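You operate a simulated robot arm through the tools that you are given. There is no shell and no other tool.

You are at the controls of a simulated robot arm. One attempt, no reset.

Task
Raise the head to Mid and fill the large base with 150 g.
Fine: slide it under the nozzle, press the dose button once, pull the tray out again; spill nothing.

Only the result counts: the job must be done as asked and must still hold three seconds after the hand-in. Knocking over, shifting, dropping, spilling or breaking anything else fails it.

Robot
A 6-joint arm with a two-finger gripper, fixed in place. Base frame: the origin is at the foot of the arm, x ahead of it, y to its left, z up. Readings come in mm, rad, newtons and seconds.
Its first joint turns from -2.897 to 2.897 rad. Payload 3.43 kg.
The tool frame sits at the grasp point between the pads (the TCP): z along the fingers, y along the line on which they close. The tips reach 20 mm beyond it. Largest opening 190 mm; the body of the gripper starts 248 mm behind the TCP.
Orientation is that of the tool frame in the base frame, as a unit quaternion [w, x, y, z]. With the fingers straight down and closing along the base's y, the tool's x points along the base's -x, its y along +y and its z along -z.

Tools
- The arm moves only by the tool drive_tool. Its arguments are lists of equal length, an entry for each row: "delta_pos": the shift along the tool's x, y, z in cm, a list of three; "rotation": the turn, a rotation vector about the tool's x, y, z in rad, a list of three; "fingers": the closure, from 0 (fully open) to 1 (shut). In form: {"delta_pos": [[tx, ty, tz], ...], "rotation": [[ax, ay, az], ...], "fingers": [fingers, ...]}. A call has 1 to 20 rows; each row shifts and turns the commanded pose from where the row before left it, along the tool's axes as they then stand. Each row takes 0.2 s and may step no farther than 50 mm and 0.15 rad from the row before; otherwise, or with a gripper value out of range, the whole call is refused. Where a pose cannot be reached the arm comes as near as it can. A force on the tool above 80 N (or 10 N above the force at the start of the call, whichever is more), or a blocked arm, ends the call early, and 0.2 s more pass. Each finger travels about 45 mm/s and halts on what it meets, pressing with about 32 N; the grip force reading is that of the motor and also rises with nothing between the fingers. The clock runs only during rows and for 0.2 s after the last one: add rows that do not move to give the fingers time. It gives the time, the measured TCP pose, the force on the tool (base axes), the opening and the grip force at its end, in the units of the frame above (readings bear some noise), with the torque about the TCP (base axes, N m) and any sound that the robot's microphone picked up, and new pictures: "show" is both (left out), scene, wrist or none.
- Cameras (640 x 400 px; columns grow to the right, rows downward): "scene" is fixed at [29.8, 647.6, 1642.7]; the picture's right is [-0.27, -0.96, 0.00], its down [-0.54, 0.15, -0.83] and it looks along [0.80, -0.22, -0.56] (base axes); focal length 330 px, centre (320, 200). "wrist" rides on the gripper at [71, -8, -288] in the tool frame; the picture's right is [0.12, 0.99, 0.00], its down [-0.96, 0.12, -0.25] and it looks along [-0.25, 0.03, 0.97] (tool axes); focal length 261 px, centre (320, 200). There is no depth. A picture from a camera that has moved, and an enlarged one, comes with that camera's place and axes in the base frame and with its lens. The place of the scene camera against the robot may be out by one fixed shift of up to 25 mm in any direction.
- move_column(by): slides the trunk up (or, below 0, down) by that many mm; the arm rides with it, the base frame stays. It gives what a move gives, with no picture.
- close_up(camera, box): a new picture of the part [left, top, right, bottom] of that camera's present view, enlarged. No time passes.
- close_job(): hands the job in; it is judged then, once.

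Nothing tells you positions but the pictures and the camera data. Unless the task says otherwise, let go and move clear before handing in.

The tools are called after "Request:" by a JSON object that holds its "api" and its "payload". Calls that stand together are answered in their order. drive_tool: Moves the arm, as the interface text tells. Its arguments: {"type":"object","properties":{"delta_pos":{"type":"array"},"rotation":{"type":"array"},"fingers":{"type":"array"},"show":{"type":"string","enum":["both","scene","wrist","none"]}},"required":["delta_pos","rotation","fingers"]} The other tools are called the same way: move_column (by) slides the trunk up or down; close_up (camera, box) takes an enlarged picture of a part of a camera's view; close_job () hands the job in.

At the start:

```text
time: 0.0
tool_pos: [546.1, 221.3, 1355.6]
orientation: [0.0, -0.001, 1.0, 0.0]
wrist_force: [1.0, 0.1, -0.6]
moment: [0.02, -0.01, 0.0]
opening: 189.8
gripper_force: 0.0
trunk travel left (down, up): [-187.0, 53.0]
```

scene: 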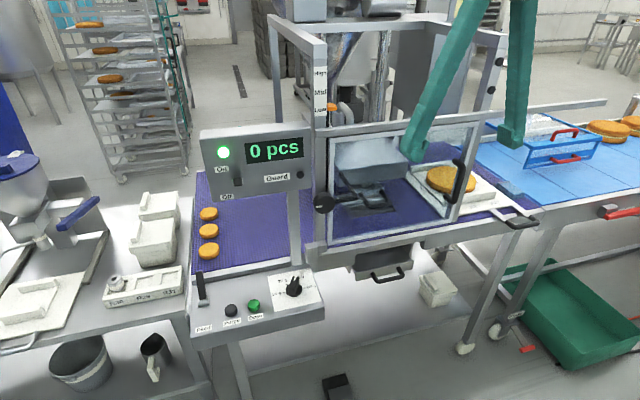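
wrist: 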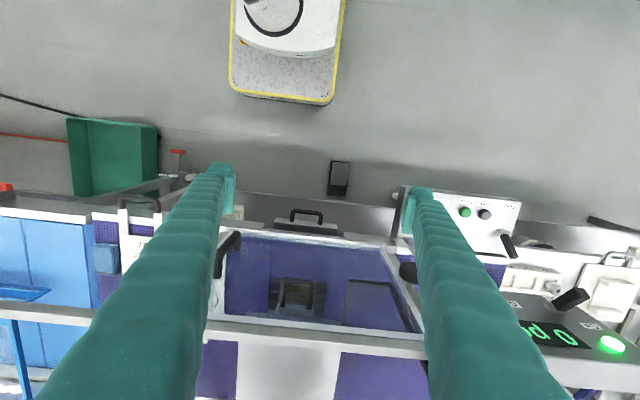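

I see a depositing machine with a guard door, a base on a tray to its right, a control box with buttons at front-left, and a head height scale (High/Mid/Low). I'll look closer at the parts before moving anything.

Request:
{"api": "close_up", "payload": {"camera": "scene", "box": [180, 250, 340, 350]}}

Request:
{"api": "close_up", "payload": {"camera": "scene", "box": [300, 50, 400, 125]}}

Request:
{"api": "close_up", "payload": {"camera": "scene", "box": [300, 120, 540, 270]}}

Request:
{"api": "close_up", "payload": {"camera": "scene", "box": [190, 115, 350, 215]}}

Request:
{"api": "close_up", "payload": {"camera": "wrist", "box": [80, 180, 640, 400]}}

```text
4.00 times, centred on (260, 300) of scene
camera zoom: at [29.8, 647.6, 1642.7], right [-0.27, -0.96, 0.0], down [-0.54, 0.15, -0.83], along [0.8, -0.22, -0.56], focal length 1320 px, centre (560, -200)
```

zoom: 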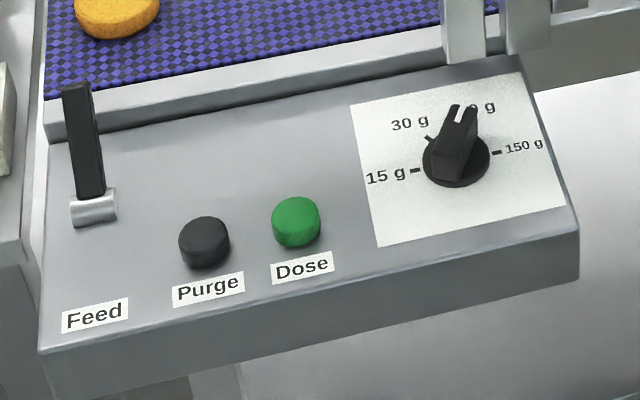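

```text
5.33 times, centred on (350, 88) of scene
camera zoom: at [29.8, 647.6, 1642.7], right [-0.27, -0.96, 0.0], down [-0.54, 0.15, -0.83], along [0.8, -0.22, -0.56], focal length 1760 px, centre (160, 800)
```

zoom: 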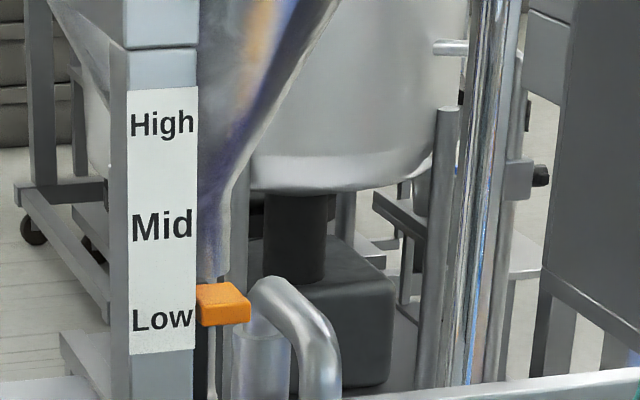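

```text
2.67 times, centred on (420, 195) of scene
camera zoom: at [29.8, 647.6, 1642.7], right [-0.27, -0.96, 0.0], down [-0.54, 0.15, -0.83], along [0.8, -0.22, -0.56], focal length 880 px, centre (53, 213)
```

zoom: 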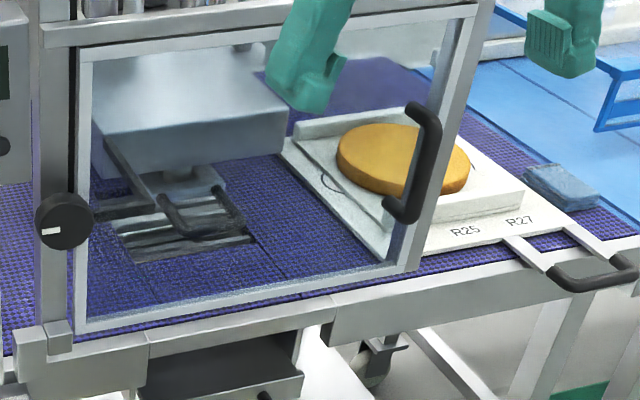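

```text
4.00 times, centred on (270, 165) of scene
camera zoom: at [29.8, 647.6, 1642.7], right [-0.27, -0.96, 0.0], down [-0.54, 0.15, -0.83], along [0.8, -0.22, -0.56], focal length 1320 px, centre (520, 340)
```

zoom: 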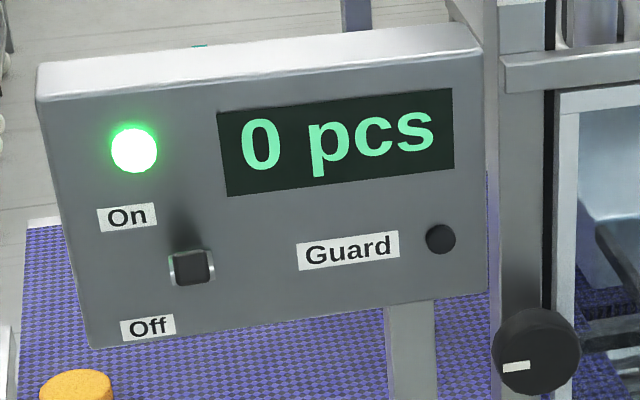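

```text
1.14 times, centred on (360, 290) of wrist
camera zoom: at [476.2, 213.4, 1642.9], right [-0.12, 0.99, 0.0], down [0.96, 0.12, 0.25], along [0.25, 0.03, -0.97], focal length 298 px, centre (274, 97)
```

zoom: 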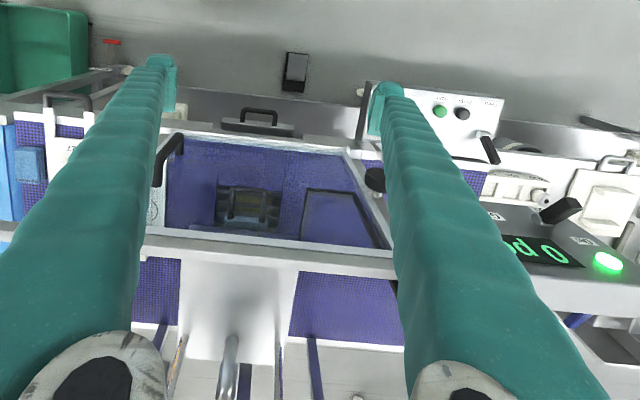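

The panel, tray handle and head scale (currently Low) are visible. I'll zoom in further to understand the guard, the knob and the nozzle.

Request:
{"api": "close_up", "payload": {"camera": "scene", "box": [300, 150, 420, 225]}}

Request:
{"api": "close_up", "payload": {"camera": "scene", "box": [400, 140, 560, 240]}}

Request:
{"api": "close_up", "payload": {"camera": "scene", "box": [260, 0, 520, 160]}}

Request:
{"api": "close_up", "payload": {"camera": "scene", "box": [300, 210, 500, 335]}}

Request:
{"api": "close_up", "payload": {"camera": "scene", "box": [0, 140, 220, 400]}}

Request:
{"api": "close_up", "payload": {"camera": "wrist", "box": [220, 200, 420, 325]}}

Request:
{"api": "close_up", "payload": {"camera": "wrist", "box": [400, 180, 560, 280]}}

```text
5.33 times, centred on (360, 188) of scene
camera zoom: at [29.8, 647.6, 1642.7], right [-0.27, -0.96, 0.0], down [-0.54, 0.15, -0.83], along [0.8, -0.22, -0.56], focal length 1760 px, centre (107, 267)
```

zoom: 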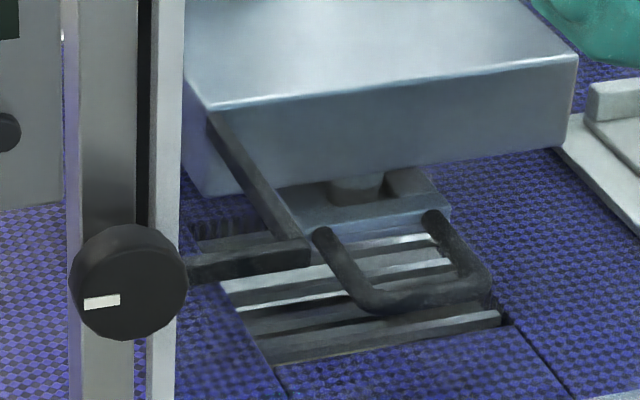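

```text
4.00 times, centred on (480, 190) of scene
camera zoom: at [29.8, 647.6, 1642.7], right [-0.27, -0.96, 0.0], down [-0.54, 0.15, -0.83], along [0.8, -0.22, -0.56], focal length 1320 px, centre (-320, 240)
```

zoom: 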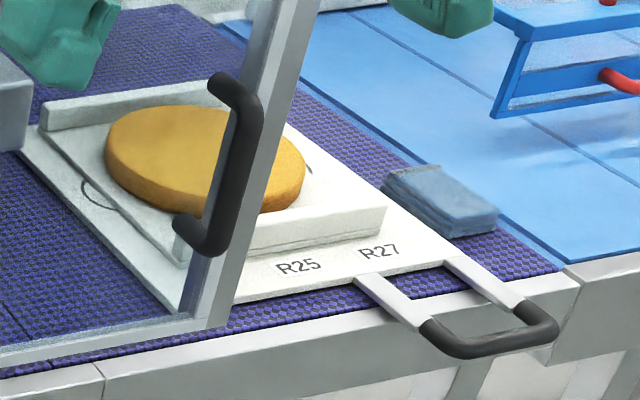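

```text
2.46 times, centred on (390, 80) of scene
camera zoom: at [29.8, 647.6, 1642.7], right [-0.27, -0.96, 0.0], down [-0.54, 0.15, -0.83], along [0.8, -0.22, -0.56], focal length 812 px, centre (148, 495)
```

zoom: 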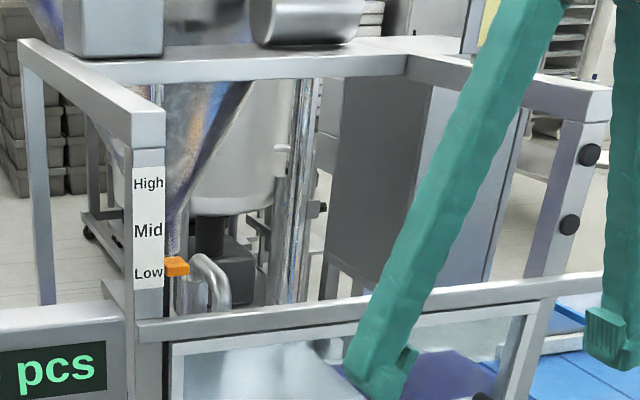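

```text
3.20 times, centred on (400, 272) of scene
camera zoom: at [29.8, 647.6, 1642.7], right [-0.27, -0.96, 0.0], down [-0.54, 0.15, -0.83], along [0.8, -0.22, -0.56], focal length 1056 px, centre (64, -32)
```

zoom: 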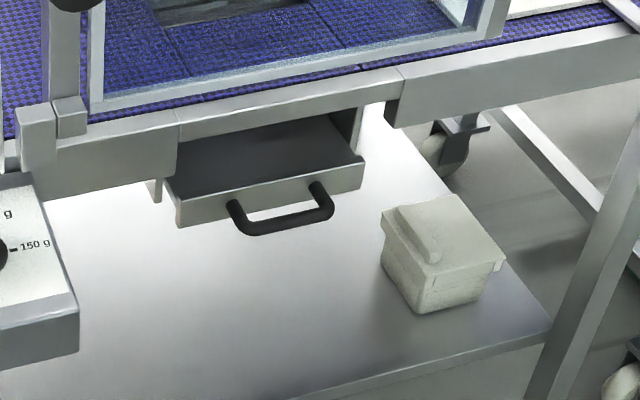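

```text
1.54 times, centred on (110, 270) of scene
camera zoom: at [29.8, 647.6, 1642.7], right [-0.27, -0.96, 0.0], down [-0.54, 0.15, -0.83], along [0.8, -0.22, -0.56], focal length 508 px, centre (643, 92)
```

zoom: 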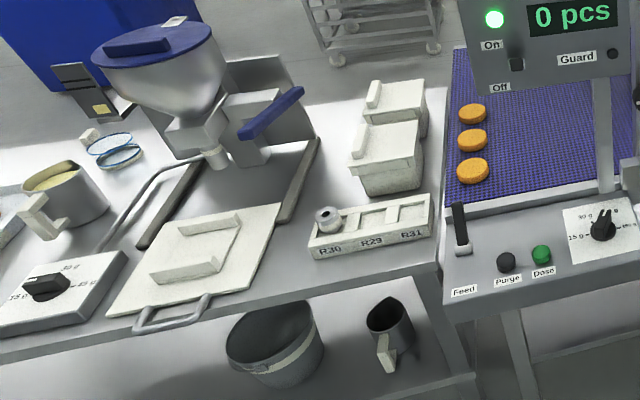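

```text
3.20 times, centred on (320, 262) of wrist
camera zoom: at [476.2, 213.4, 1642.9], right [-0.12, 0.99, 0.0], down [0.96, 0.12, 0.25], along [0.25, 0.03, -0.97], focal length 834 px, centre (320, 0)
```

zoom: 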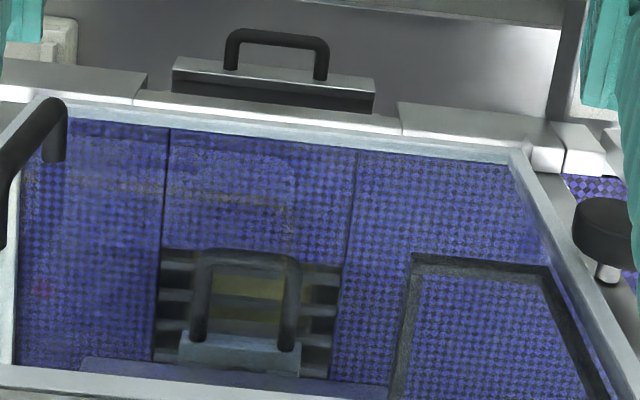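

```text
4.00 times, centred on (480, 230) of wrist
camera zoom: at [476.2, 213.4, 1642.9], right [-0.12, 0.99, 0.0], down [0.96, 0.12, 0.25], along [0.25, 0.03, -0.97], focal length 1043 px, centre (-320, 80)
```

zoom: 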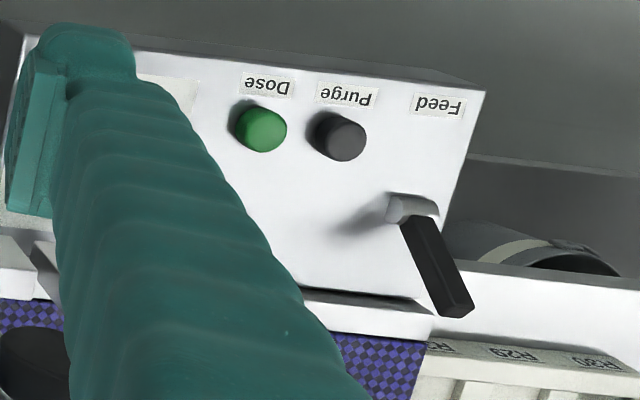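

The head pointer reads Low, a guard door hangs in front with its handle on the right, and a knob sits on the left post. I'll tilt the tool forward in free space to get a better look with the wrist camera.

Request:
{"api": "drive_tool", "payload": {"delta_pos": [[0, 0, 0], [0, 0, 0], [0, 0, 0], [0, 0, 0], [0, 0, 0], [0, 0, 0], [0, 0, 0]], "rotation": [[0, -0.15, 0], [0, -0.15, 0], [0, -0.15, 0], [0, -0.15, 0], [0, -0.15, 0], [0, -0.15, 0], [0, 0, 0]], "fingers": [0, 0, 0, 0, 0, 0, 0]}}

```text
time: 1.6
tool_pos: [547.3, 221.3, 1356.7]
orientation: [0.435, 0.0, 0.9, 0.001]
wrist_force: [-0.6, -0.3, 0.5]
moment: [0.04, 0.01, 0.02]
opening: 190.2
gripper_force: 0.2
trunk travel left (down, up): [-187.0, 53.0]
camera wrist: at [277.8, 213.1, 1479.2], right [-0.07, 0.99, -0.09], down [0.4, 0.11, 0.91], along [0.91, 0.03, -0.41], focal length 261 px, centre (320, 200)
```

scene: 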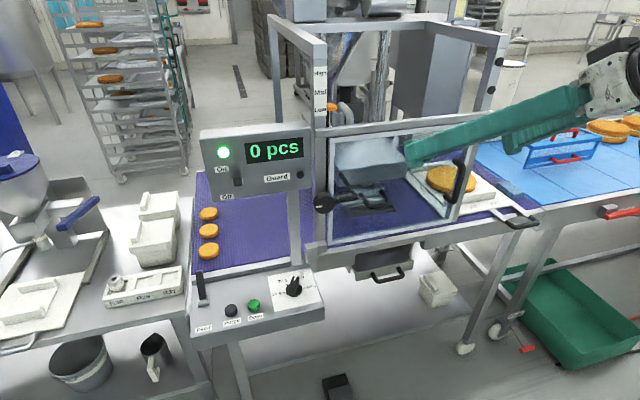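
wrist: 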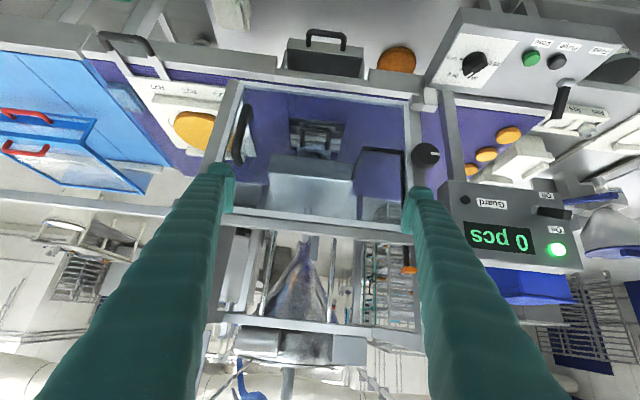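

The machine front is now visible in the wrist camera (upside-down). I'll zoom in on the door, knob, head and dial.

Request:
{"api": "close_up", "payload": {"camera": "wrist", "box": [220, 70, 460, 220]}}

Request:
{"api": "close_up", "payload": {"camera": "wrist", "box": [380, 120, 460, 220]}}

Request:
{"api": "close_up", "payload": {"camera": "wrist", "box": [420, 10, 640, 150]}}

Request:
{"api": "close_up", "payload": {"camera": "wrist", "box": [80, 20, 260, 180]}}

Request:
{"api": "close_up", "payload": {"camera": "wrist", "box": [200, 200, 440, 360]}}

```text
2.67 times, centred on (340, 145) of wrist
camera zoom: at [277.8, 213.1, 1479.2], right [-0.07, 0.99, -0.09], down [0.4, 0.11, 0.91], along [0.91, 0.03, -0.41], focal length 695 px, centre (267, 347)
```

zoom: 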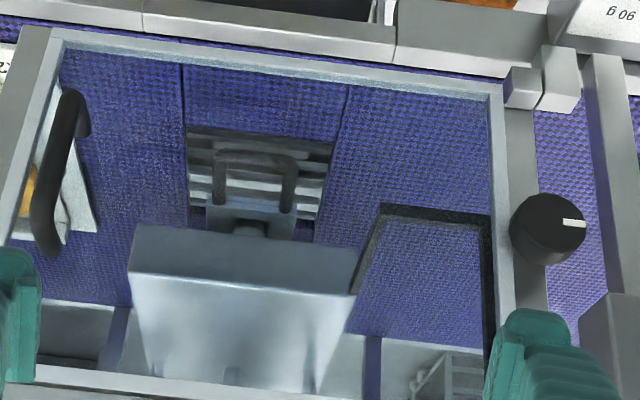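

```text
4.00 times, centred on (420, 170) of wrist
camera zoom: at [277.8, 213.1, 1479.2], right [-0.07, 0.99, -0.09], down [0.4, 0.11, 0.91], along [0.91, 0.03, -0.41], focal length 1043 px, centre (-80, 320)
```

zoom: 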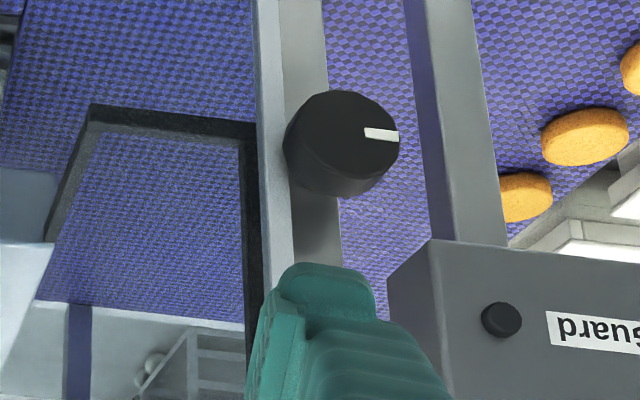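

```text
2.86 times, centred on (530, 80) of wrist
camera zoom: at [277.8, 213.1, 1479.2], right [-0.07, 0.99, -0.09], down [0.4, 0.11, 0.91], along [0.91, 0.03, -0.41], focal length 745 px, centre (-280, 543)
```

zoom: 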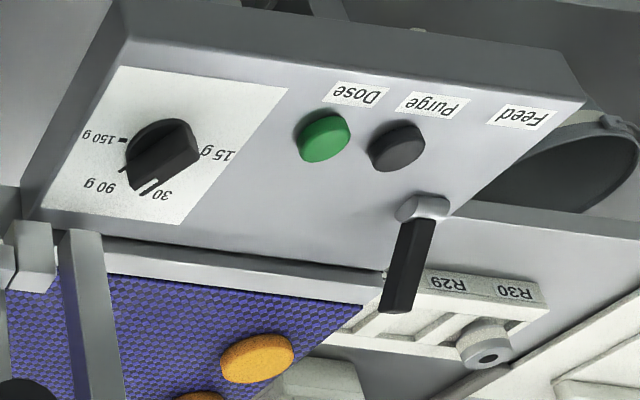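

```text
2.50 times, centred on (170, 100) of wrist
camera zoom: at [277.8, 213.1, 1479.2], right [-0.07, 0.99, -0.09], down [0.4, 0.11, 0.91], along [0.91, 0.03, -0.41], focal length 652 px, centre (695, 450)
```

zoom: 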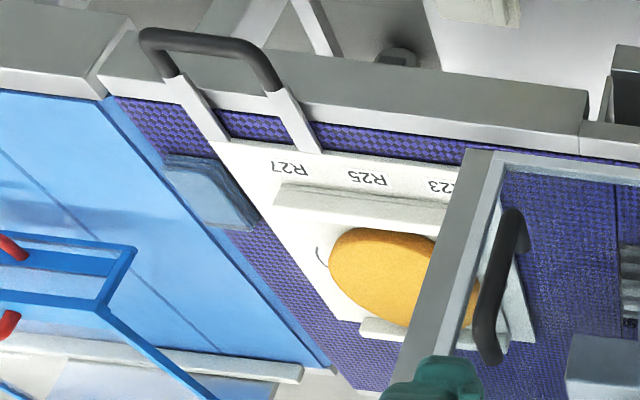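

```text
2.50 times, centred on (320, 280) of wrist
camera zoom: at [277.8, 213.1, 1479.2], right [-0.07, 0.99, -0.09], down [0.4, 0.11, 0.91], along [0.91, 0.03, -0.41], focal length 652 px, centre (320, 0)
```

zoom: 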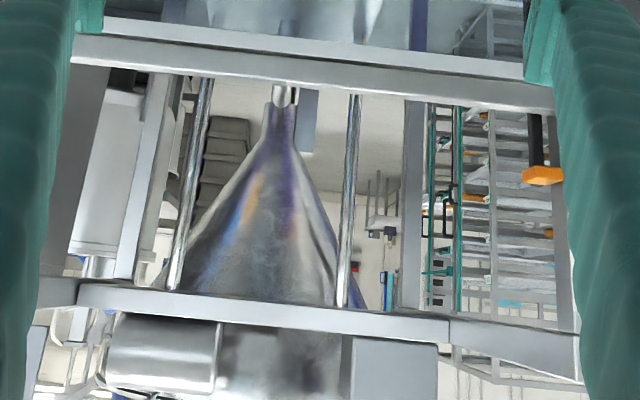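

The black linkage inside is just the height pointer's rod; the knob on the left post (around x 724, y 443, z 1140) looks like the head-height control, and the dial seems set near 30 g. I'll move in front of the knob with the tool horizontal for a clean view.

Request:
{"api": "drive_tool", "payload": {"delta_pos": [[2.667, 3.171, 1.627], [2.667, 3.171, 1.627], [2.667, 3.171, 1.627], [2.667, 3.171, 1.627], [2.667, 3.171, 1.627], [2.667, 3.171, 1.627], [2.667, 3.171, 1.627], [0, 0, 0], [0, 0, 0], [0, 0, 0], [0, 0, 0], [0, 0, 0], [0, 0, 0]], "rotation": [[0, 0, 0], [0, 0, 0], [0, 0, 0], [0, 0, 0], [0, 0, 0], [0, 0, 0], [0, 0, 0], [0, -0.15, 0], [0, -0.15, 0], [0, -0.15, 0], [0, -0.15, 0], [0, -0.07, 0], [0, 0, 0]], "fingers": [0, 0, 0, 0, 0, 0, 0, 0, 0, 0, 0, 0, 0]}}

```text
time: 4.4
tool_pos: [520.1, 444.0, 1138.4]
orientation: [0.707, 0.0, 0.707, 0.0]
wrist_force: [0.4, 0.1, -0.3]
moment: [-0.02, -0.04, 0.0]
opening: 189.8
gripper_force: 0.1
trunk travel left (down, up): [-187.0, 53.0]
camera wrist: at [232.0, 435.5, 1067.7], right [0.0, 0.99, -0.12], down [-0.25, 0.11, 0.96], along [0.97, 0.03, 0.25], focal length 261 px, centre (320, 200)
```

scene: 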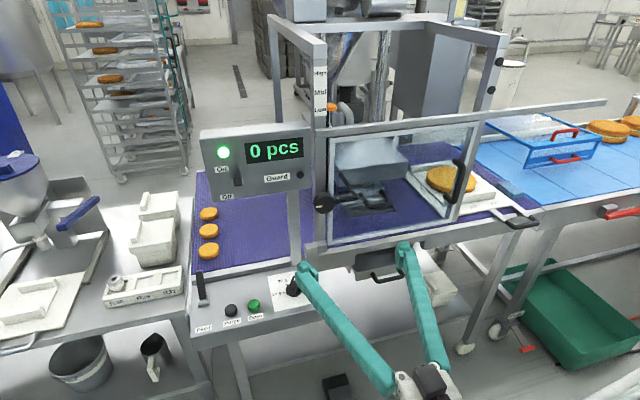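
wrist: 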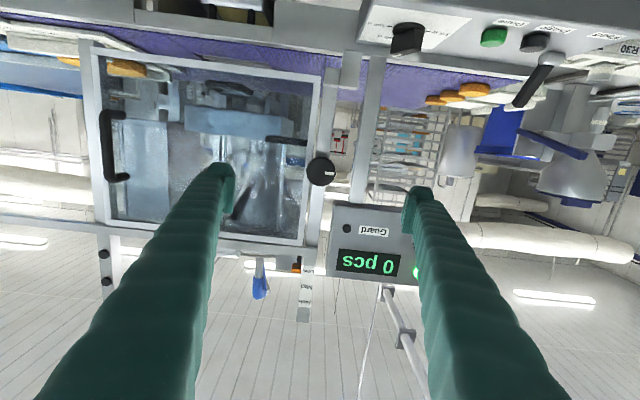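

The knob shows clearly here, and the guard hangs on a rail so it slides; it is closed and can stay so. I'll zoom on the knob and the dial.

Request:
{"api": "close_up", "payload": {"camera": "wrist", "box": [280, 130, 380, 210]}}

Request:
{"api": "close_up", "payload": {"camera": "wrist", "box": [80, 20, 400, 220]}}

Request:
{"api": "close_up", "payload": {"camera": "wrist", "box": [350, 0, 590, 110]}}

Request:
{"api": "close_up", "payload": {"camera": "wrist", "box": [220, 220, 400, 330]}}

Request:
{"api": "close_up", "payload": {"camera": "scene", "box": [260, 40, 620, 265]}}

```text
5.00 times, centred on (330, 170) of wrist
camera zoom: at [232.0, 435.5, 1067.7], right [0.0, 0.99, -0.12], down [-0.25, 0.11, 0.96], along [0.97, 0.03, 0.25], focal length 1303 px, centre (270, 350)
```

zoom: 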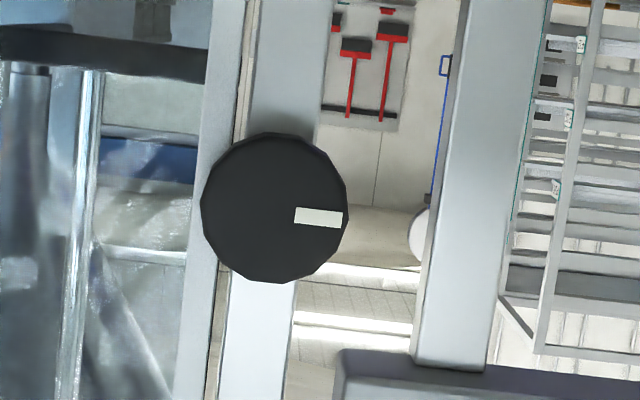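

```text
2.00 times, centred on (240, 120) of wrist
camera zoom: at [232.0, 435.5, 1067.7], right [0.0, 0.99, -0.12], down [-0.25, 0.11, 0.96], along [0.97, 0.03, 0.25], focal length 521 px, centre (480, 360)
```

zoom: 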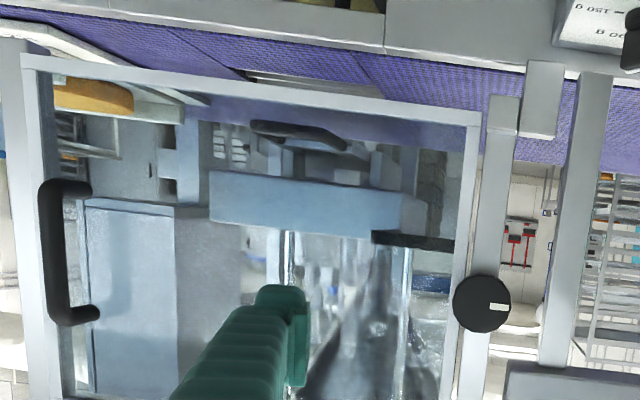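

```text
2.67 times, centred on (470, 55) of wrist
camera zoom: at [232.0, 435.5, 1067.7], right [0.0, 0.99, -0.12], down [-0.25, 0.11, 0.96], along [0.97, 0.03, 0.25], focal length 695 px, centre (-80, 587)
```

zoom: 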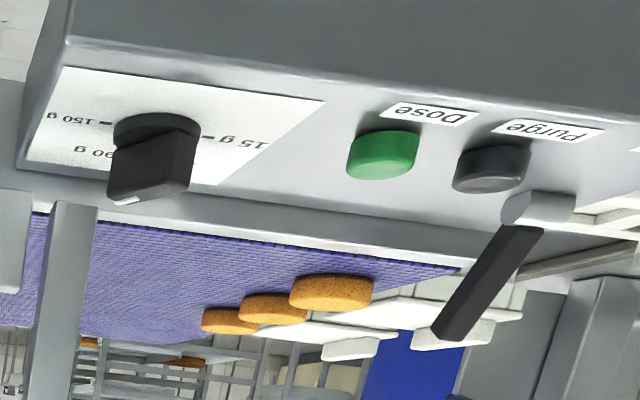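

```text
3.56 times, centred on (310, 275) of wrist
camera zoom: at [232.0, 435.5, 1067.7], right [0.0, 0.99, -0.12], down [-0.25, 0.11, 0.96], along [0.97, 0.03, 0.25], focal length 927 px, centre (356, -67)
```

zoom: 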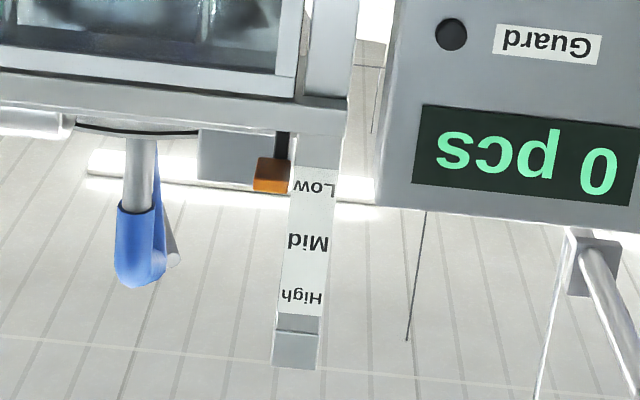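

```text
1.78 times, centred on (440, 152) of scene
camera zoom: at [29.8, 647.6, 1642.7], right [-0.27, -0.96, 0.0], down [-0.54, 0.15, -0.83], along [0.8, -0.22, -0.56], focal length 587 px, centre (107, 284)
```

zoom: 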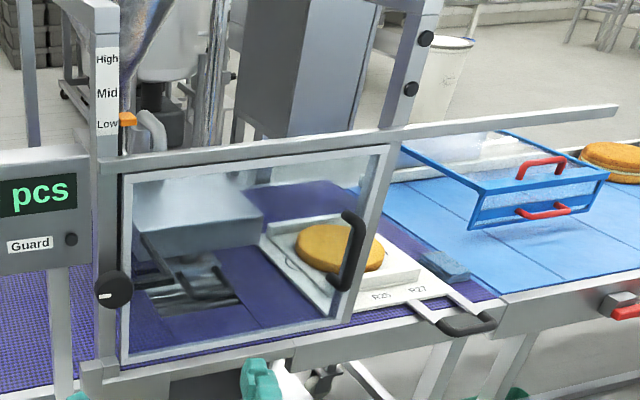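

The knob face sits at about (730, 447, 1139), 56 mm across, mark pointing to +y. I'll turn the tool a quarter about its axis so the fingers close vertically on it, part-close them, and look again before going in.

Request:
{"api": "drive_tool", "payload": {"delta_pos": [[0, 0, 0], [0, 0, 0], [0, 0, 0], [0, 0, 0], [0, 0, 0], [0, 0, 0], [0, 0, 0], [0, 0, 0], [0, 0, 0], [0, 0, 0], [0, 0.0, 0], [0, 0, 4]], "rotation": [[0, 0, -0.15], [0, 0, -0.15], [0, 0, -0.15], [0, 0, -0.15], [0, 0, -0.15], [0, 0, -0.15], [0, 0, -0.15], [0, 0, -0.15], [0, 0, -0.15], [0, 0, -0.15], [0, 0, -0.0708], [0, 0, 0]], "fingers": [0.1, 0.2, 0.3, 0.4, 0.5, 0.5, 0.5, 0.5, 0.5, 0.5, 0.5, 0.5]}}

```text
time: 7.0
tool_pos: [560.2, 442.3, 1140.1]
orientation: [0.5, -0.5, 0.499, -0.5]
wrist_force: [-0.3, 0.1, 0.3]
moment: [-0.01, 0.06, -0.02]
opening: 95.2
gripper_force: 0.1
trunk travel left (down, up): [-187.0, 53.0]
camera wrist: at [273.0, 373.3, 1148.3], right [0.0, -0.12, -0.99], down [-0.25, 0.96, -0.11], along [0.97, 0.25, -0.03], focal length 261 px, centre (320, 200)
```

scene: 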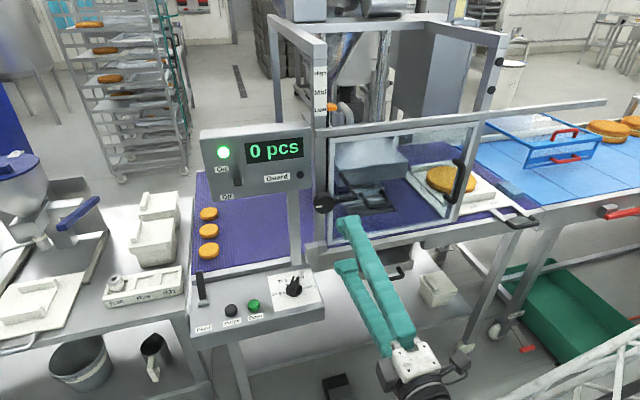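
wrist: 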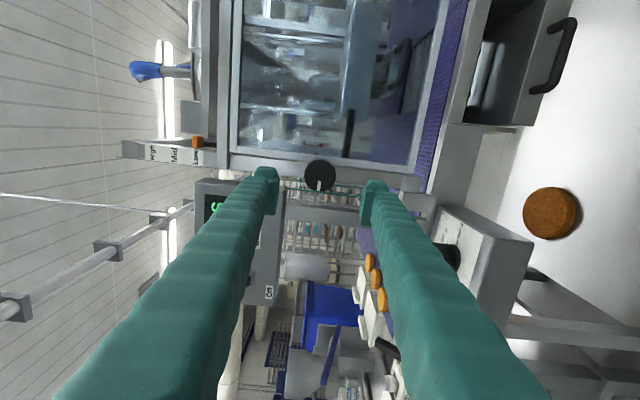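

Request:
{"api": "close_up", "payload": {"camera": "wrist", "box": [240, 130, 400, 230]}}

Request:
{"api": "close_up", "payload": {"camera": "wrist", "box": [430, 130, 590, 290]}}

```text
4.00 times, centred on (320, 180) of wrist
camera zoom: at [273.0, 373.3, 1148.3], right [0.0, -0.12, -0.99], down [-0.25, 0.96, -0.11], along [0.97, 0.25, -0.03], focal length 1043 px, centre (320, 280)
```

zoom: 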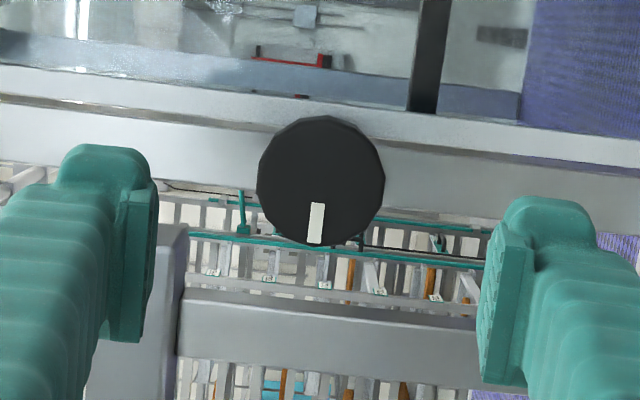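

```text
2.50 times, centred on (510, 210) of wrist
camera zoom: at [273.0, 373.3, 1148.3], right [0.0, -0.12, -0.99], down [-0.25, 0.96, -0.11], along [0.97, 0.25, -0.03], focal length 652 px, centre (-155, 175)
```

zoom: 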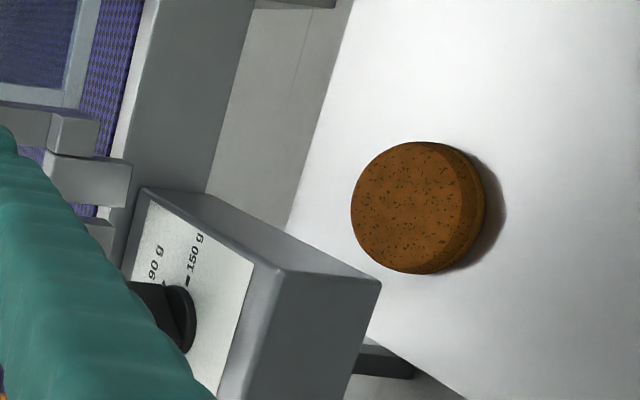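

The knob is centred near (730, 449, 1138). I'll advance so the fingertips stop just short of it and check alignment.

Request:
{"api": "drive_tool", "payload": {"delta_pos": [[-0.223, 0.05, 4.2], [-0.223, 0.05, 4.2], [-0.223, 0.05, 4.2], [0, 0, 0]], "rotation": [[0, 0, 0], [0, 0, 0], [0, 0, 0], [0, 0, 0]], "fingers": [0.5, 0.5, 0.5, 0.5]}}

Request:
{"api": "close_up", "payload": {"camera": "wrist", "box": [220, 90, 420, 215]}}

Request:
{"api": "close_up", "payload": {"camera": "scene", "box": [280, 150, 400, 225]}}

```text
time: 8.0
tool_pos: [687.8, 449.8, 1136.8]
orientation: [-0.499, 0.501, -0.501, 0.5]
wrist_force: [0.0, -0.1, 0.0]
moment: [-0.03, 0.05, 0.03]
opening: 95.1
gripper_force: 0.1
trunk travel left (down, up): [-187.0, 53.0]
camera wrist: at [400.2, 379.6, 1144.6], right [0.0, -0.12, -0.99], down [-0.25, 0.96, -0.11], along [0.97, 0.25, -0.03], focal length 261 px, centre (320, 200)
```

scene: 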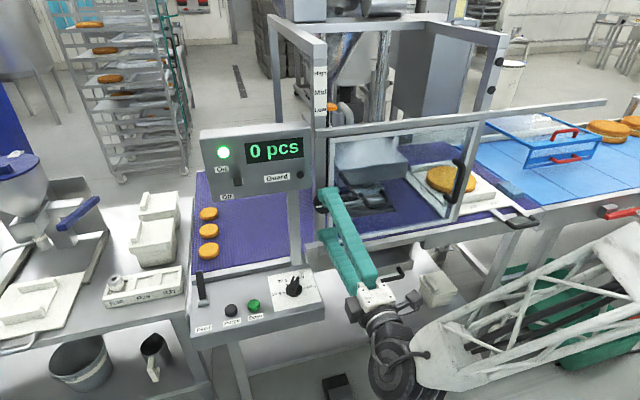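
wrist: 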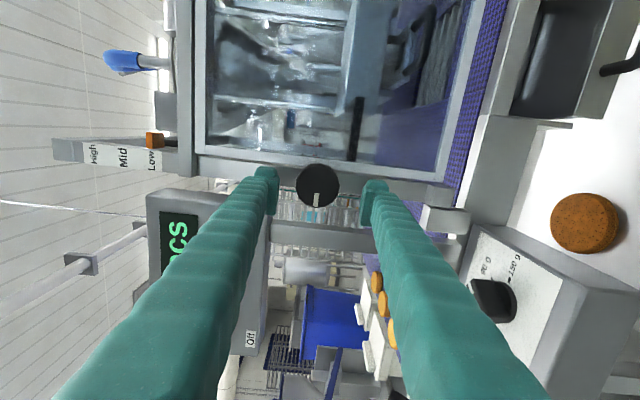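

```text
3.20 times, centred on (320, 152) of wrist
camera zoom: at [400.2, 379.6, 1144.6], right [0.0, -0.12, -0.99], down [-0.25, 0.96, -0.11], along [0.97, 0.25, -0.03], focal length 834 px, centre (320, 352)
```

zoom: 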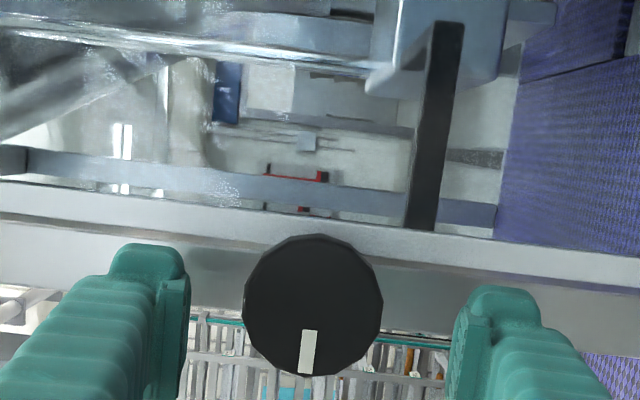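

```text
5.33 times, centred on (340, 188) of scene
camera zoom: at [29.8, 647.6, 1642.7], right [-0.27, -0.96, 0.0], down [-0.54, 0.15, -0.83], along [0.8, -0.22, -0.56], focal length 1760 px, centre (213, 267)
```

zoom: 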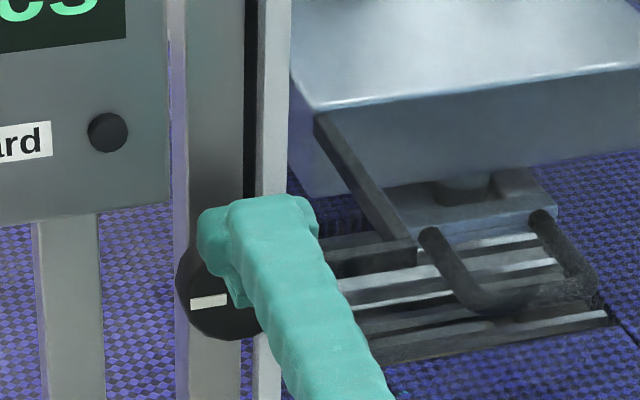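

The knob is between the fingers and nearly centred. I'll nudge to centre, advance around it and close on it, without turning yet.

Request:
{"api": "drive_tool", "payload": {"delta_pos": [[0.23, -0.22, 1.7], [0, 0, 1.7], [0, 0, 0], [0, 0, 0], [0, 0, 0], [0, 0, 0], [0, 0, 0]], "rotation": [[0, 0, 0], [0, 0, 0], [0, 0, 0], [0, 0, 0], [0, 0, 0], [0, 0, 0], [0, 0, 0]], "fingers": [0.5, 0.5, 0.6, 0.7, 0.75, 0.8, 0.8]}}

Request:
{"api": "close_up", "payload": {"camera": "wrist", "box": [220, 90, 420, 215]}}

```text
time: 9.4
tool_pos: [710.7, 448.2, 1140.0]
orientation: [-0.502, 0.502, -0.498, 0.498]
wrist_force: [-137.7, -2.5, -4.1]
moment: [0.16, 0.36, -0.57]
opening: 38.6
gripper_force: 31.2
trunk travel left (down, up): [-187.0, 53.0]
stopped in row 7: the force on the tool passed its limit at 90 N (the readings are from after the stop); the commanded pose is now the measured one
camera wrist: at [423.4, 377.4, 1147.9], right [0.0, -0.12, -0.99], down [-0.25, 0.96, -0.12], along [0.97, 0.25, -0.03], focal length 261 px, centre (320, 200)
```

scene: 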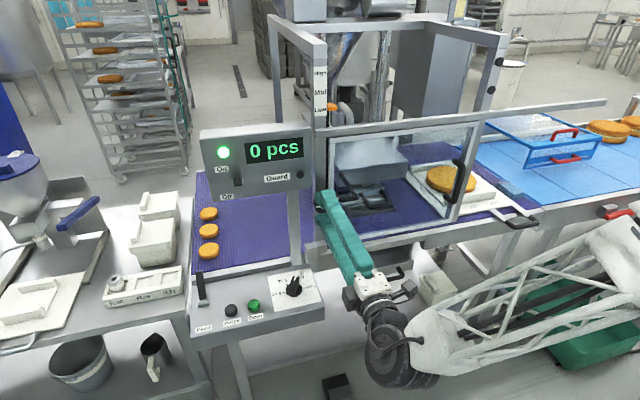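
wrist: 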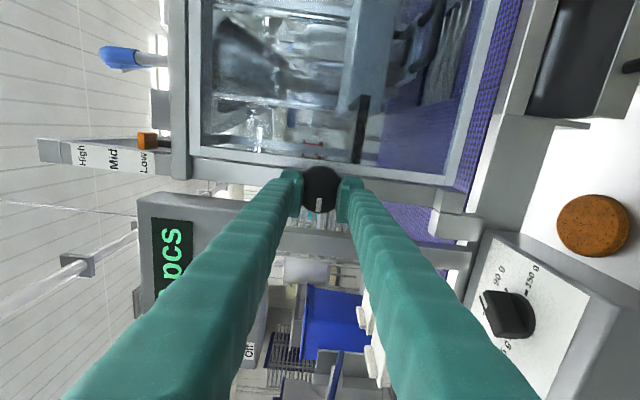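

```text
3.20 times, centred on (320, 152) of wrist
camera zoom: at [423.4, 377.4, 1147.9], right [0.0, -0.12, -0.99], down [-0.25, 0.96, -0.12], along [0.97, 0.25, -0.03], focal length 834 px, centre (320, 352)
```

zoom: 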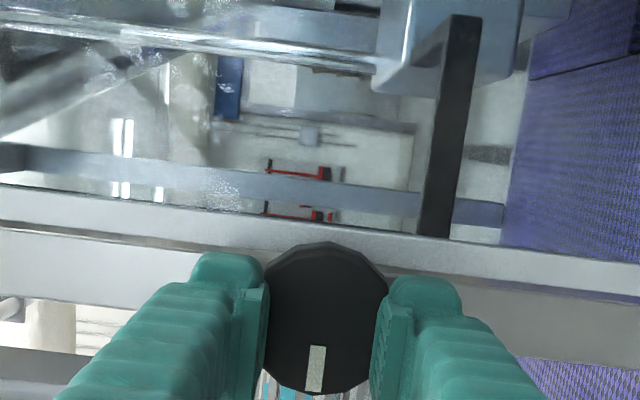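

The fingers slipped off the thin knob rim and pressed on its face: I was too shallow (knob spans x≈728–743). I'll back off first, open again, and check that nothing has changed.

Request:
{"api": "drive_tool", "payload": {"delta_pos": [[0, 0, -1.5], [0, 0, -1.5], [0, 0, 0], [0, 0, 0], [0, 0, 0], [0, 0, 0]], "rotation": [[0, 0, 0], [0, 0, 0], [0, 0, 0], [0, 0, 0], [0, 0, 0], [0, 0, 0]], "fingers": [0.8, 0.8, 0.6, 0.5, 0.5, 0.5]}}

Request:
{"api": "close_up", "payload": {"camera": "wrist", "box": [220, 90, 420, 215]}}

Request:
{"api": "close_up", "payload": {"camera": "scene", "box": [280, 50, 400, 225]}}

```text
time: 10.8
tool_pos: [690.0, 444.2, 1138.3]
orientation: [0.499, -0.501, 0.501, -0.499]
wrist_force: [-0.6, -0.4, -0.3]
moment: [0.0, 0.02, 0.02]
opening: 95.1
gripper_force: 0.1
trunk travel left (down, up): [-187.0, 53.0]
camera wrist: at [402.7, 375.2, 1145.9], right [0.0, -0.12, -0.99], down [-0.25, 0.96, -0.11], along [0.97, 0.24, -0.03], focal length 261 px, centre (320, 200)
```

scene: 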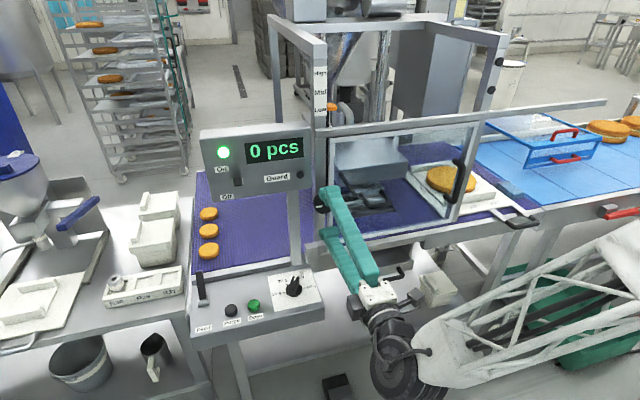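
wrist: 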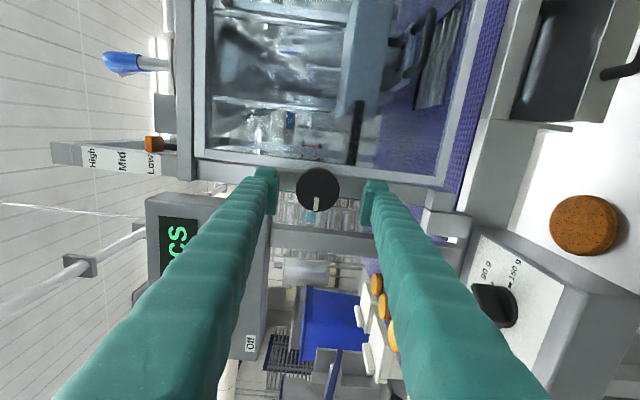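

```text
3.20 times, centred on (320, 152) of wrist
camera zoom: at [402.7, 375.2, 1145.9], right [0.0, -0.12, -0.99], down [-0.25, 0.96, -0.11], along [0.97, 0.24, -0.03], focal length 834 px, centre (320, 352)
```

zoom: 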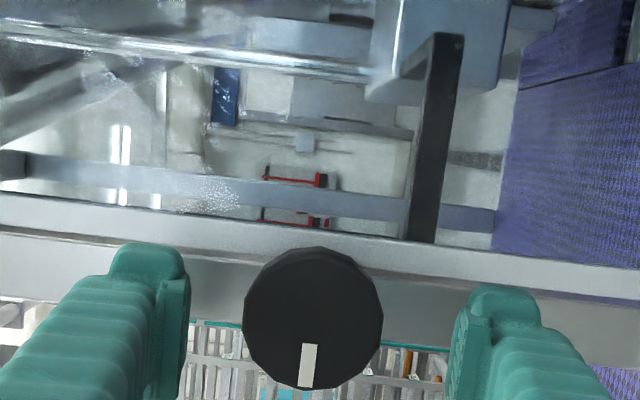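

```text
2.29 times, centred on (340, 138) of scene
camera zoom: at [29.8, 647.6, 1642.7], right [-0.27, -0.96, 0.0], down [-0.54, 0.15, -0.83], along [0.8, -0.22, -0.56], focal length 754 px, centre (274, 343)
```

zoom: 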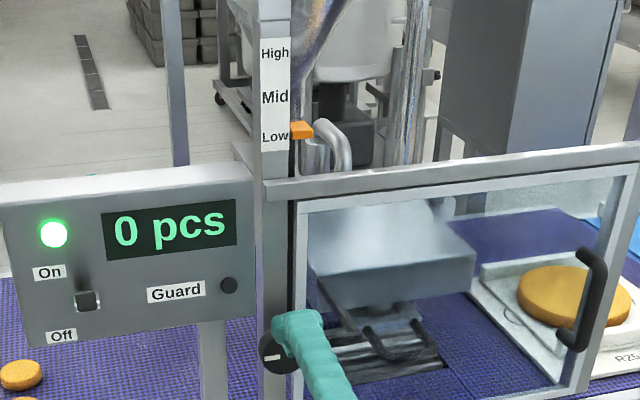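

Nothing moved (still Low, mark still at +y). I'll go in deeper this time so the pads cover the whole rim, then close.

Request:
{"api": "drive_tool", "payload": {"delta_pos": [[-0.15, -0.15, 2.15], [0, 0, 2.15], [0, 0, 0], [0, 0, 0]], "rotation": [[0, 0, 0], [0, 0, 0], [0, 0, 0], [0, 0, 0]], "fingers": [0.5, 0.5, 0.5, 0.5], "show": "none"}}

Request:
{"api": "close_up", "payload": {"camera": "wrist", "box": [220, 90, 420, 215]}}

Request:
{"api": "close_up", "payload": {"camera": "scene", "box": [280, 150, 400, 225]}}

```text
time: 11.8
tool_pos: [733.6, 446.2, 1140.2]
orientation: [0.5, -0.5, 0.501, -0.5]
wrist_force: [0.0, -0.5, 0.0]
moment: [0.0, -0.03, 0.01]
opening: 94.9
gripper_force: 0.1
trunk travel left (down, up): [-187.0, 53.0]
```

```text
3.20 times, centred on (320, 152) of wrist
camera zoom: at [446.6, 378.3, 1148.6], right [0.0, -0.12, -0.99], down [-0.25, 0.96, -0.11], along [0.97, 0.24, -0.03], focal length 834 px, centre (320, 352)
```

zoom: 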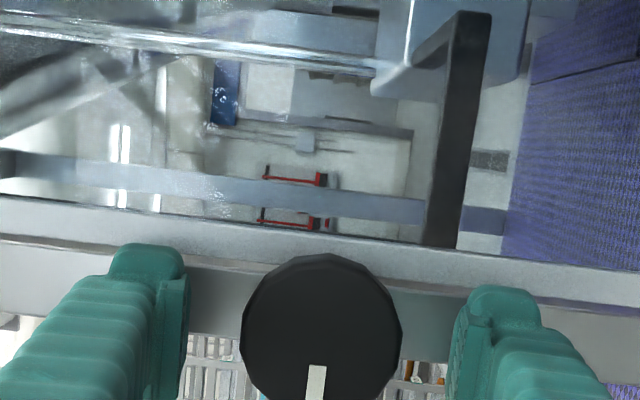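

```text
5.33 times, centred on (340, 188) of scene
camera zoom: at [29.8, 647.6, 1642.7], right [-0.27, -0.96, 0.0], down [-0.54, 0.15, -0.83], along [0.8, -0.22, -0.56], focal length 1760 px, centre (213, 267)
```

zoom: 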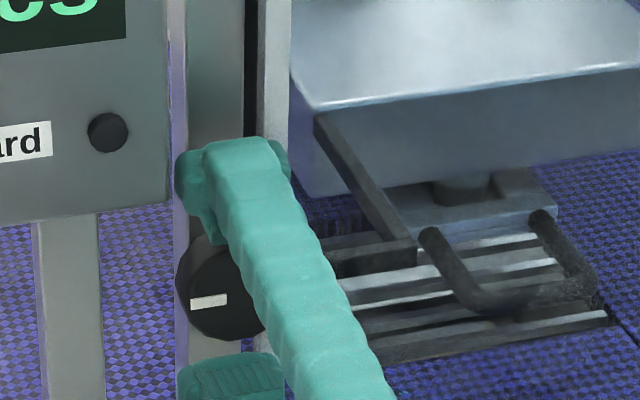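

Well centred with no contact. Now closing on the rim.

Request:
{"api": "drive_tool", "payload": {"delta_pos": [[0, 0, 0], [0, 0, 0], [0, 0, 0], [0, 0, 0]], "rotation": [[0, 0, 0], [0, 0, 0], [0, 0, 0], [0, 0, 0]], "fingers": [0.62, 0.75, 0.8, 0.8], "show": "none"}}

Request:
{"api": "close_up", "payload": {"camera": "wrist", "box": [220, 90, 420, 215]}}

```text
time: 12.8
tool_pos: [733.6, 448.0, 1140.1]
orientation: [0.499, -0.5, 0.501, -0.499]
wrist_force: [0.8, 0.5, 0.3]
moment: [-0.04, -0.02, 0.03]
opening: 56.1
gripper_force: 42.3
trunk travel left (down, up): [-187.0, 53.0]
```

```text
3.20 times, centred on (320, 152) of wrist
camera zoom: at [446.5, 378.3, 1148.6], right [0.0, -0.12, -0.99], down [-0.25, 0.96, -0.11], along [0.97, 0.24, -0.03], focal length 834 px, centre (320, 352)
```

zoom: 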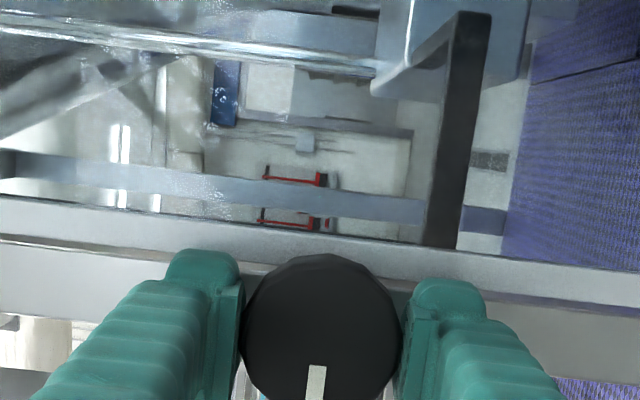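

Firm grip at 56 mm with almost no side load. I'll try a small clockwise turn and watch the pointer.

Request:
{"api": "drive_tool", "payload": {"delta_pos": [[0, 0, 0], [0, 0, 0], [0, 0, 0]], "rotation": [[0, 0, 0.12], [0, 0, 0.12], [0, 0, 0.0]], "fingers": [0.8, 0.8, 0.8], "show": "none"}}

Request:
{"api": "close_up", "payload": {"camera": "scene", "box": [280, 50, 400, 225]}}

Request:
{"api": "close_up", "payload": {"camera": "wrist", "box": [220, 90, 420, 235]}}

```text
time: 13.7
tool_pos: [734.6, 446.5, 1139.8]
orientation: [0.555, -0.437, 0.557, -0.437]
wrist_force: [10.3, 5.6, 7.5]
moment: [-0.04, -0.02, 0.13]
opening: 56.1
gripper_force: 44.9
trunk travel left (down, up): [-187.0, 53.0]
```

```text
2.29 times, centred on (340, 138) of scene
camera zoom: at [29.8, 647.6, 1642.7], right [-0.27, -0.96, 0.0], down [-0.54, 0.15, -0.83], along [0.8, -0.22, -0.56], focal length 754 px, centre (274, 343)
```

zoom: 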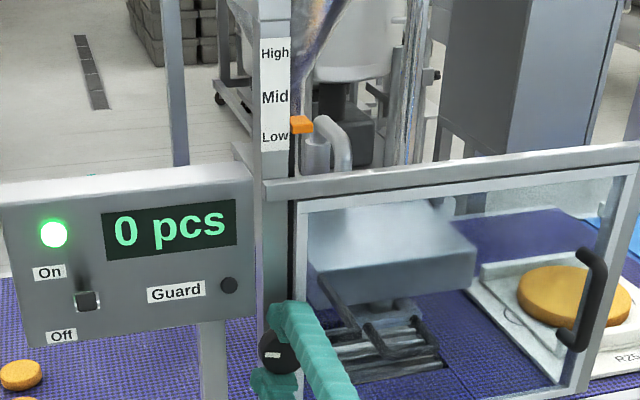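

```text
2.76 times, centred on (320, 162) of wrist
camera zoom: at [446.5, 378.1, 1131.9], right [0.0, 0.12, -0.99], down [-0.25, 0.96, 0.12], along [0.97, 0.24, 0.03], focal length 719 px, centre (320, 303)
```

zoom: 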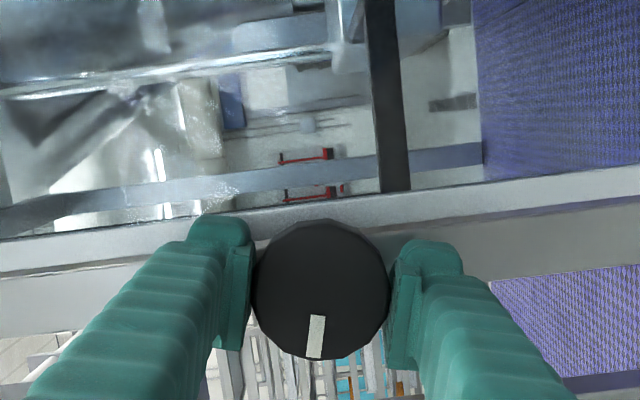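

The knob turns freely and the pointer rose, so clockwise lifts the head. I'll continue in steps.

Request:
{"api": "drive_tool", "payload": {"delta_pos": [[0, 0, 0], [0, 0, 0], [0, 0, 0], [0, 0, 0], [0, 0, 0], [0, 0, 0], [0, 0, 0]], "rotation": [[0, 0, 0.14], [0, 0, 0.14], [0, 0, 0.14], [0, 0, 0.14], [0, 0, 0.14], [0, 0, 0.14], [0, 0, 0]], "fingers": [0.8, 0.8, 0.8, 0.8, 0.8, 0.8, 0.8], "show": "none"}}

Request:
{"api": "close_up", "payload": {"camera": "scene", "box": [280, 50, 400, 225]}}

Request:
{"api": "close_up", "payload": {"camera": "wrist", "box": [220, 90, 420, 235]}}

```text
time: 15.2
tool_pos: [732.6, 446.2, 1140.8]
orientation: [0.685, -0.171, 0.687, -0.171]
wrist_force: [11.8, 1.4, 31.2]
moment: [-0.02, -0.3, 0.02]
opening: 55.7
gripper_force: 45.0
trunk travel left (down, up): [-187.0, 53.0]
```

```text
2.29 times, centred on (340, 138) of scene
camera zoom: at [29.8, 647.6, 1642.7], right [-0.27, -0.96, 0.0], down [-0.54, 0.15, -0.83], along [0.8, -0.22, -0.56], focal length 754 px, centre (274, 343)
```

zoom: 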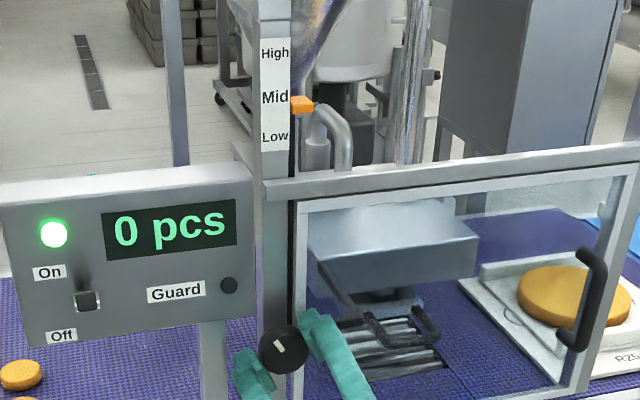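

```text
2.76 times, centred on (320, 162) of wrist
camera zoom: at [444.8, 406.4, 1081.7], right [0.0, 0.82, -0.57], down [-0.24, 0.55, 0.8], along [0.97, 0.14, 0.2], focal length 719 px, centre (320, 303)
```

zoom: 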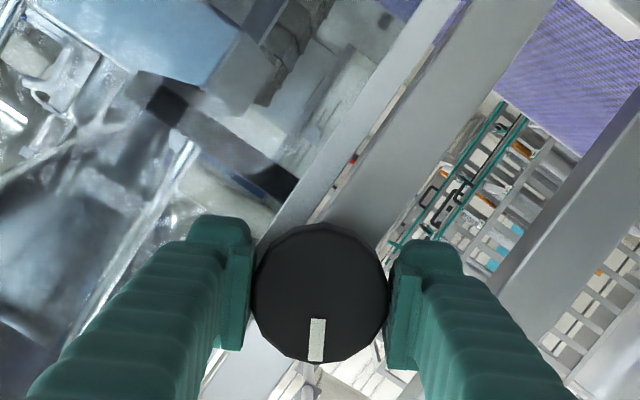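

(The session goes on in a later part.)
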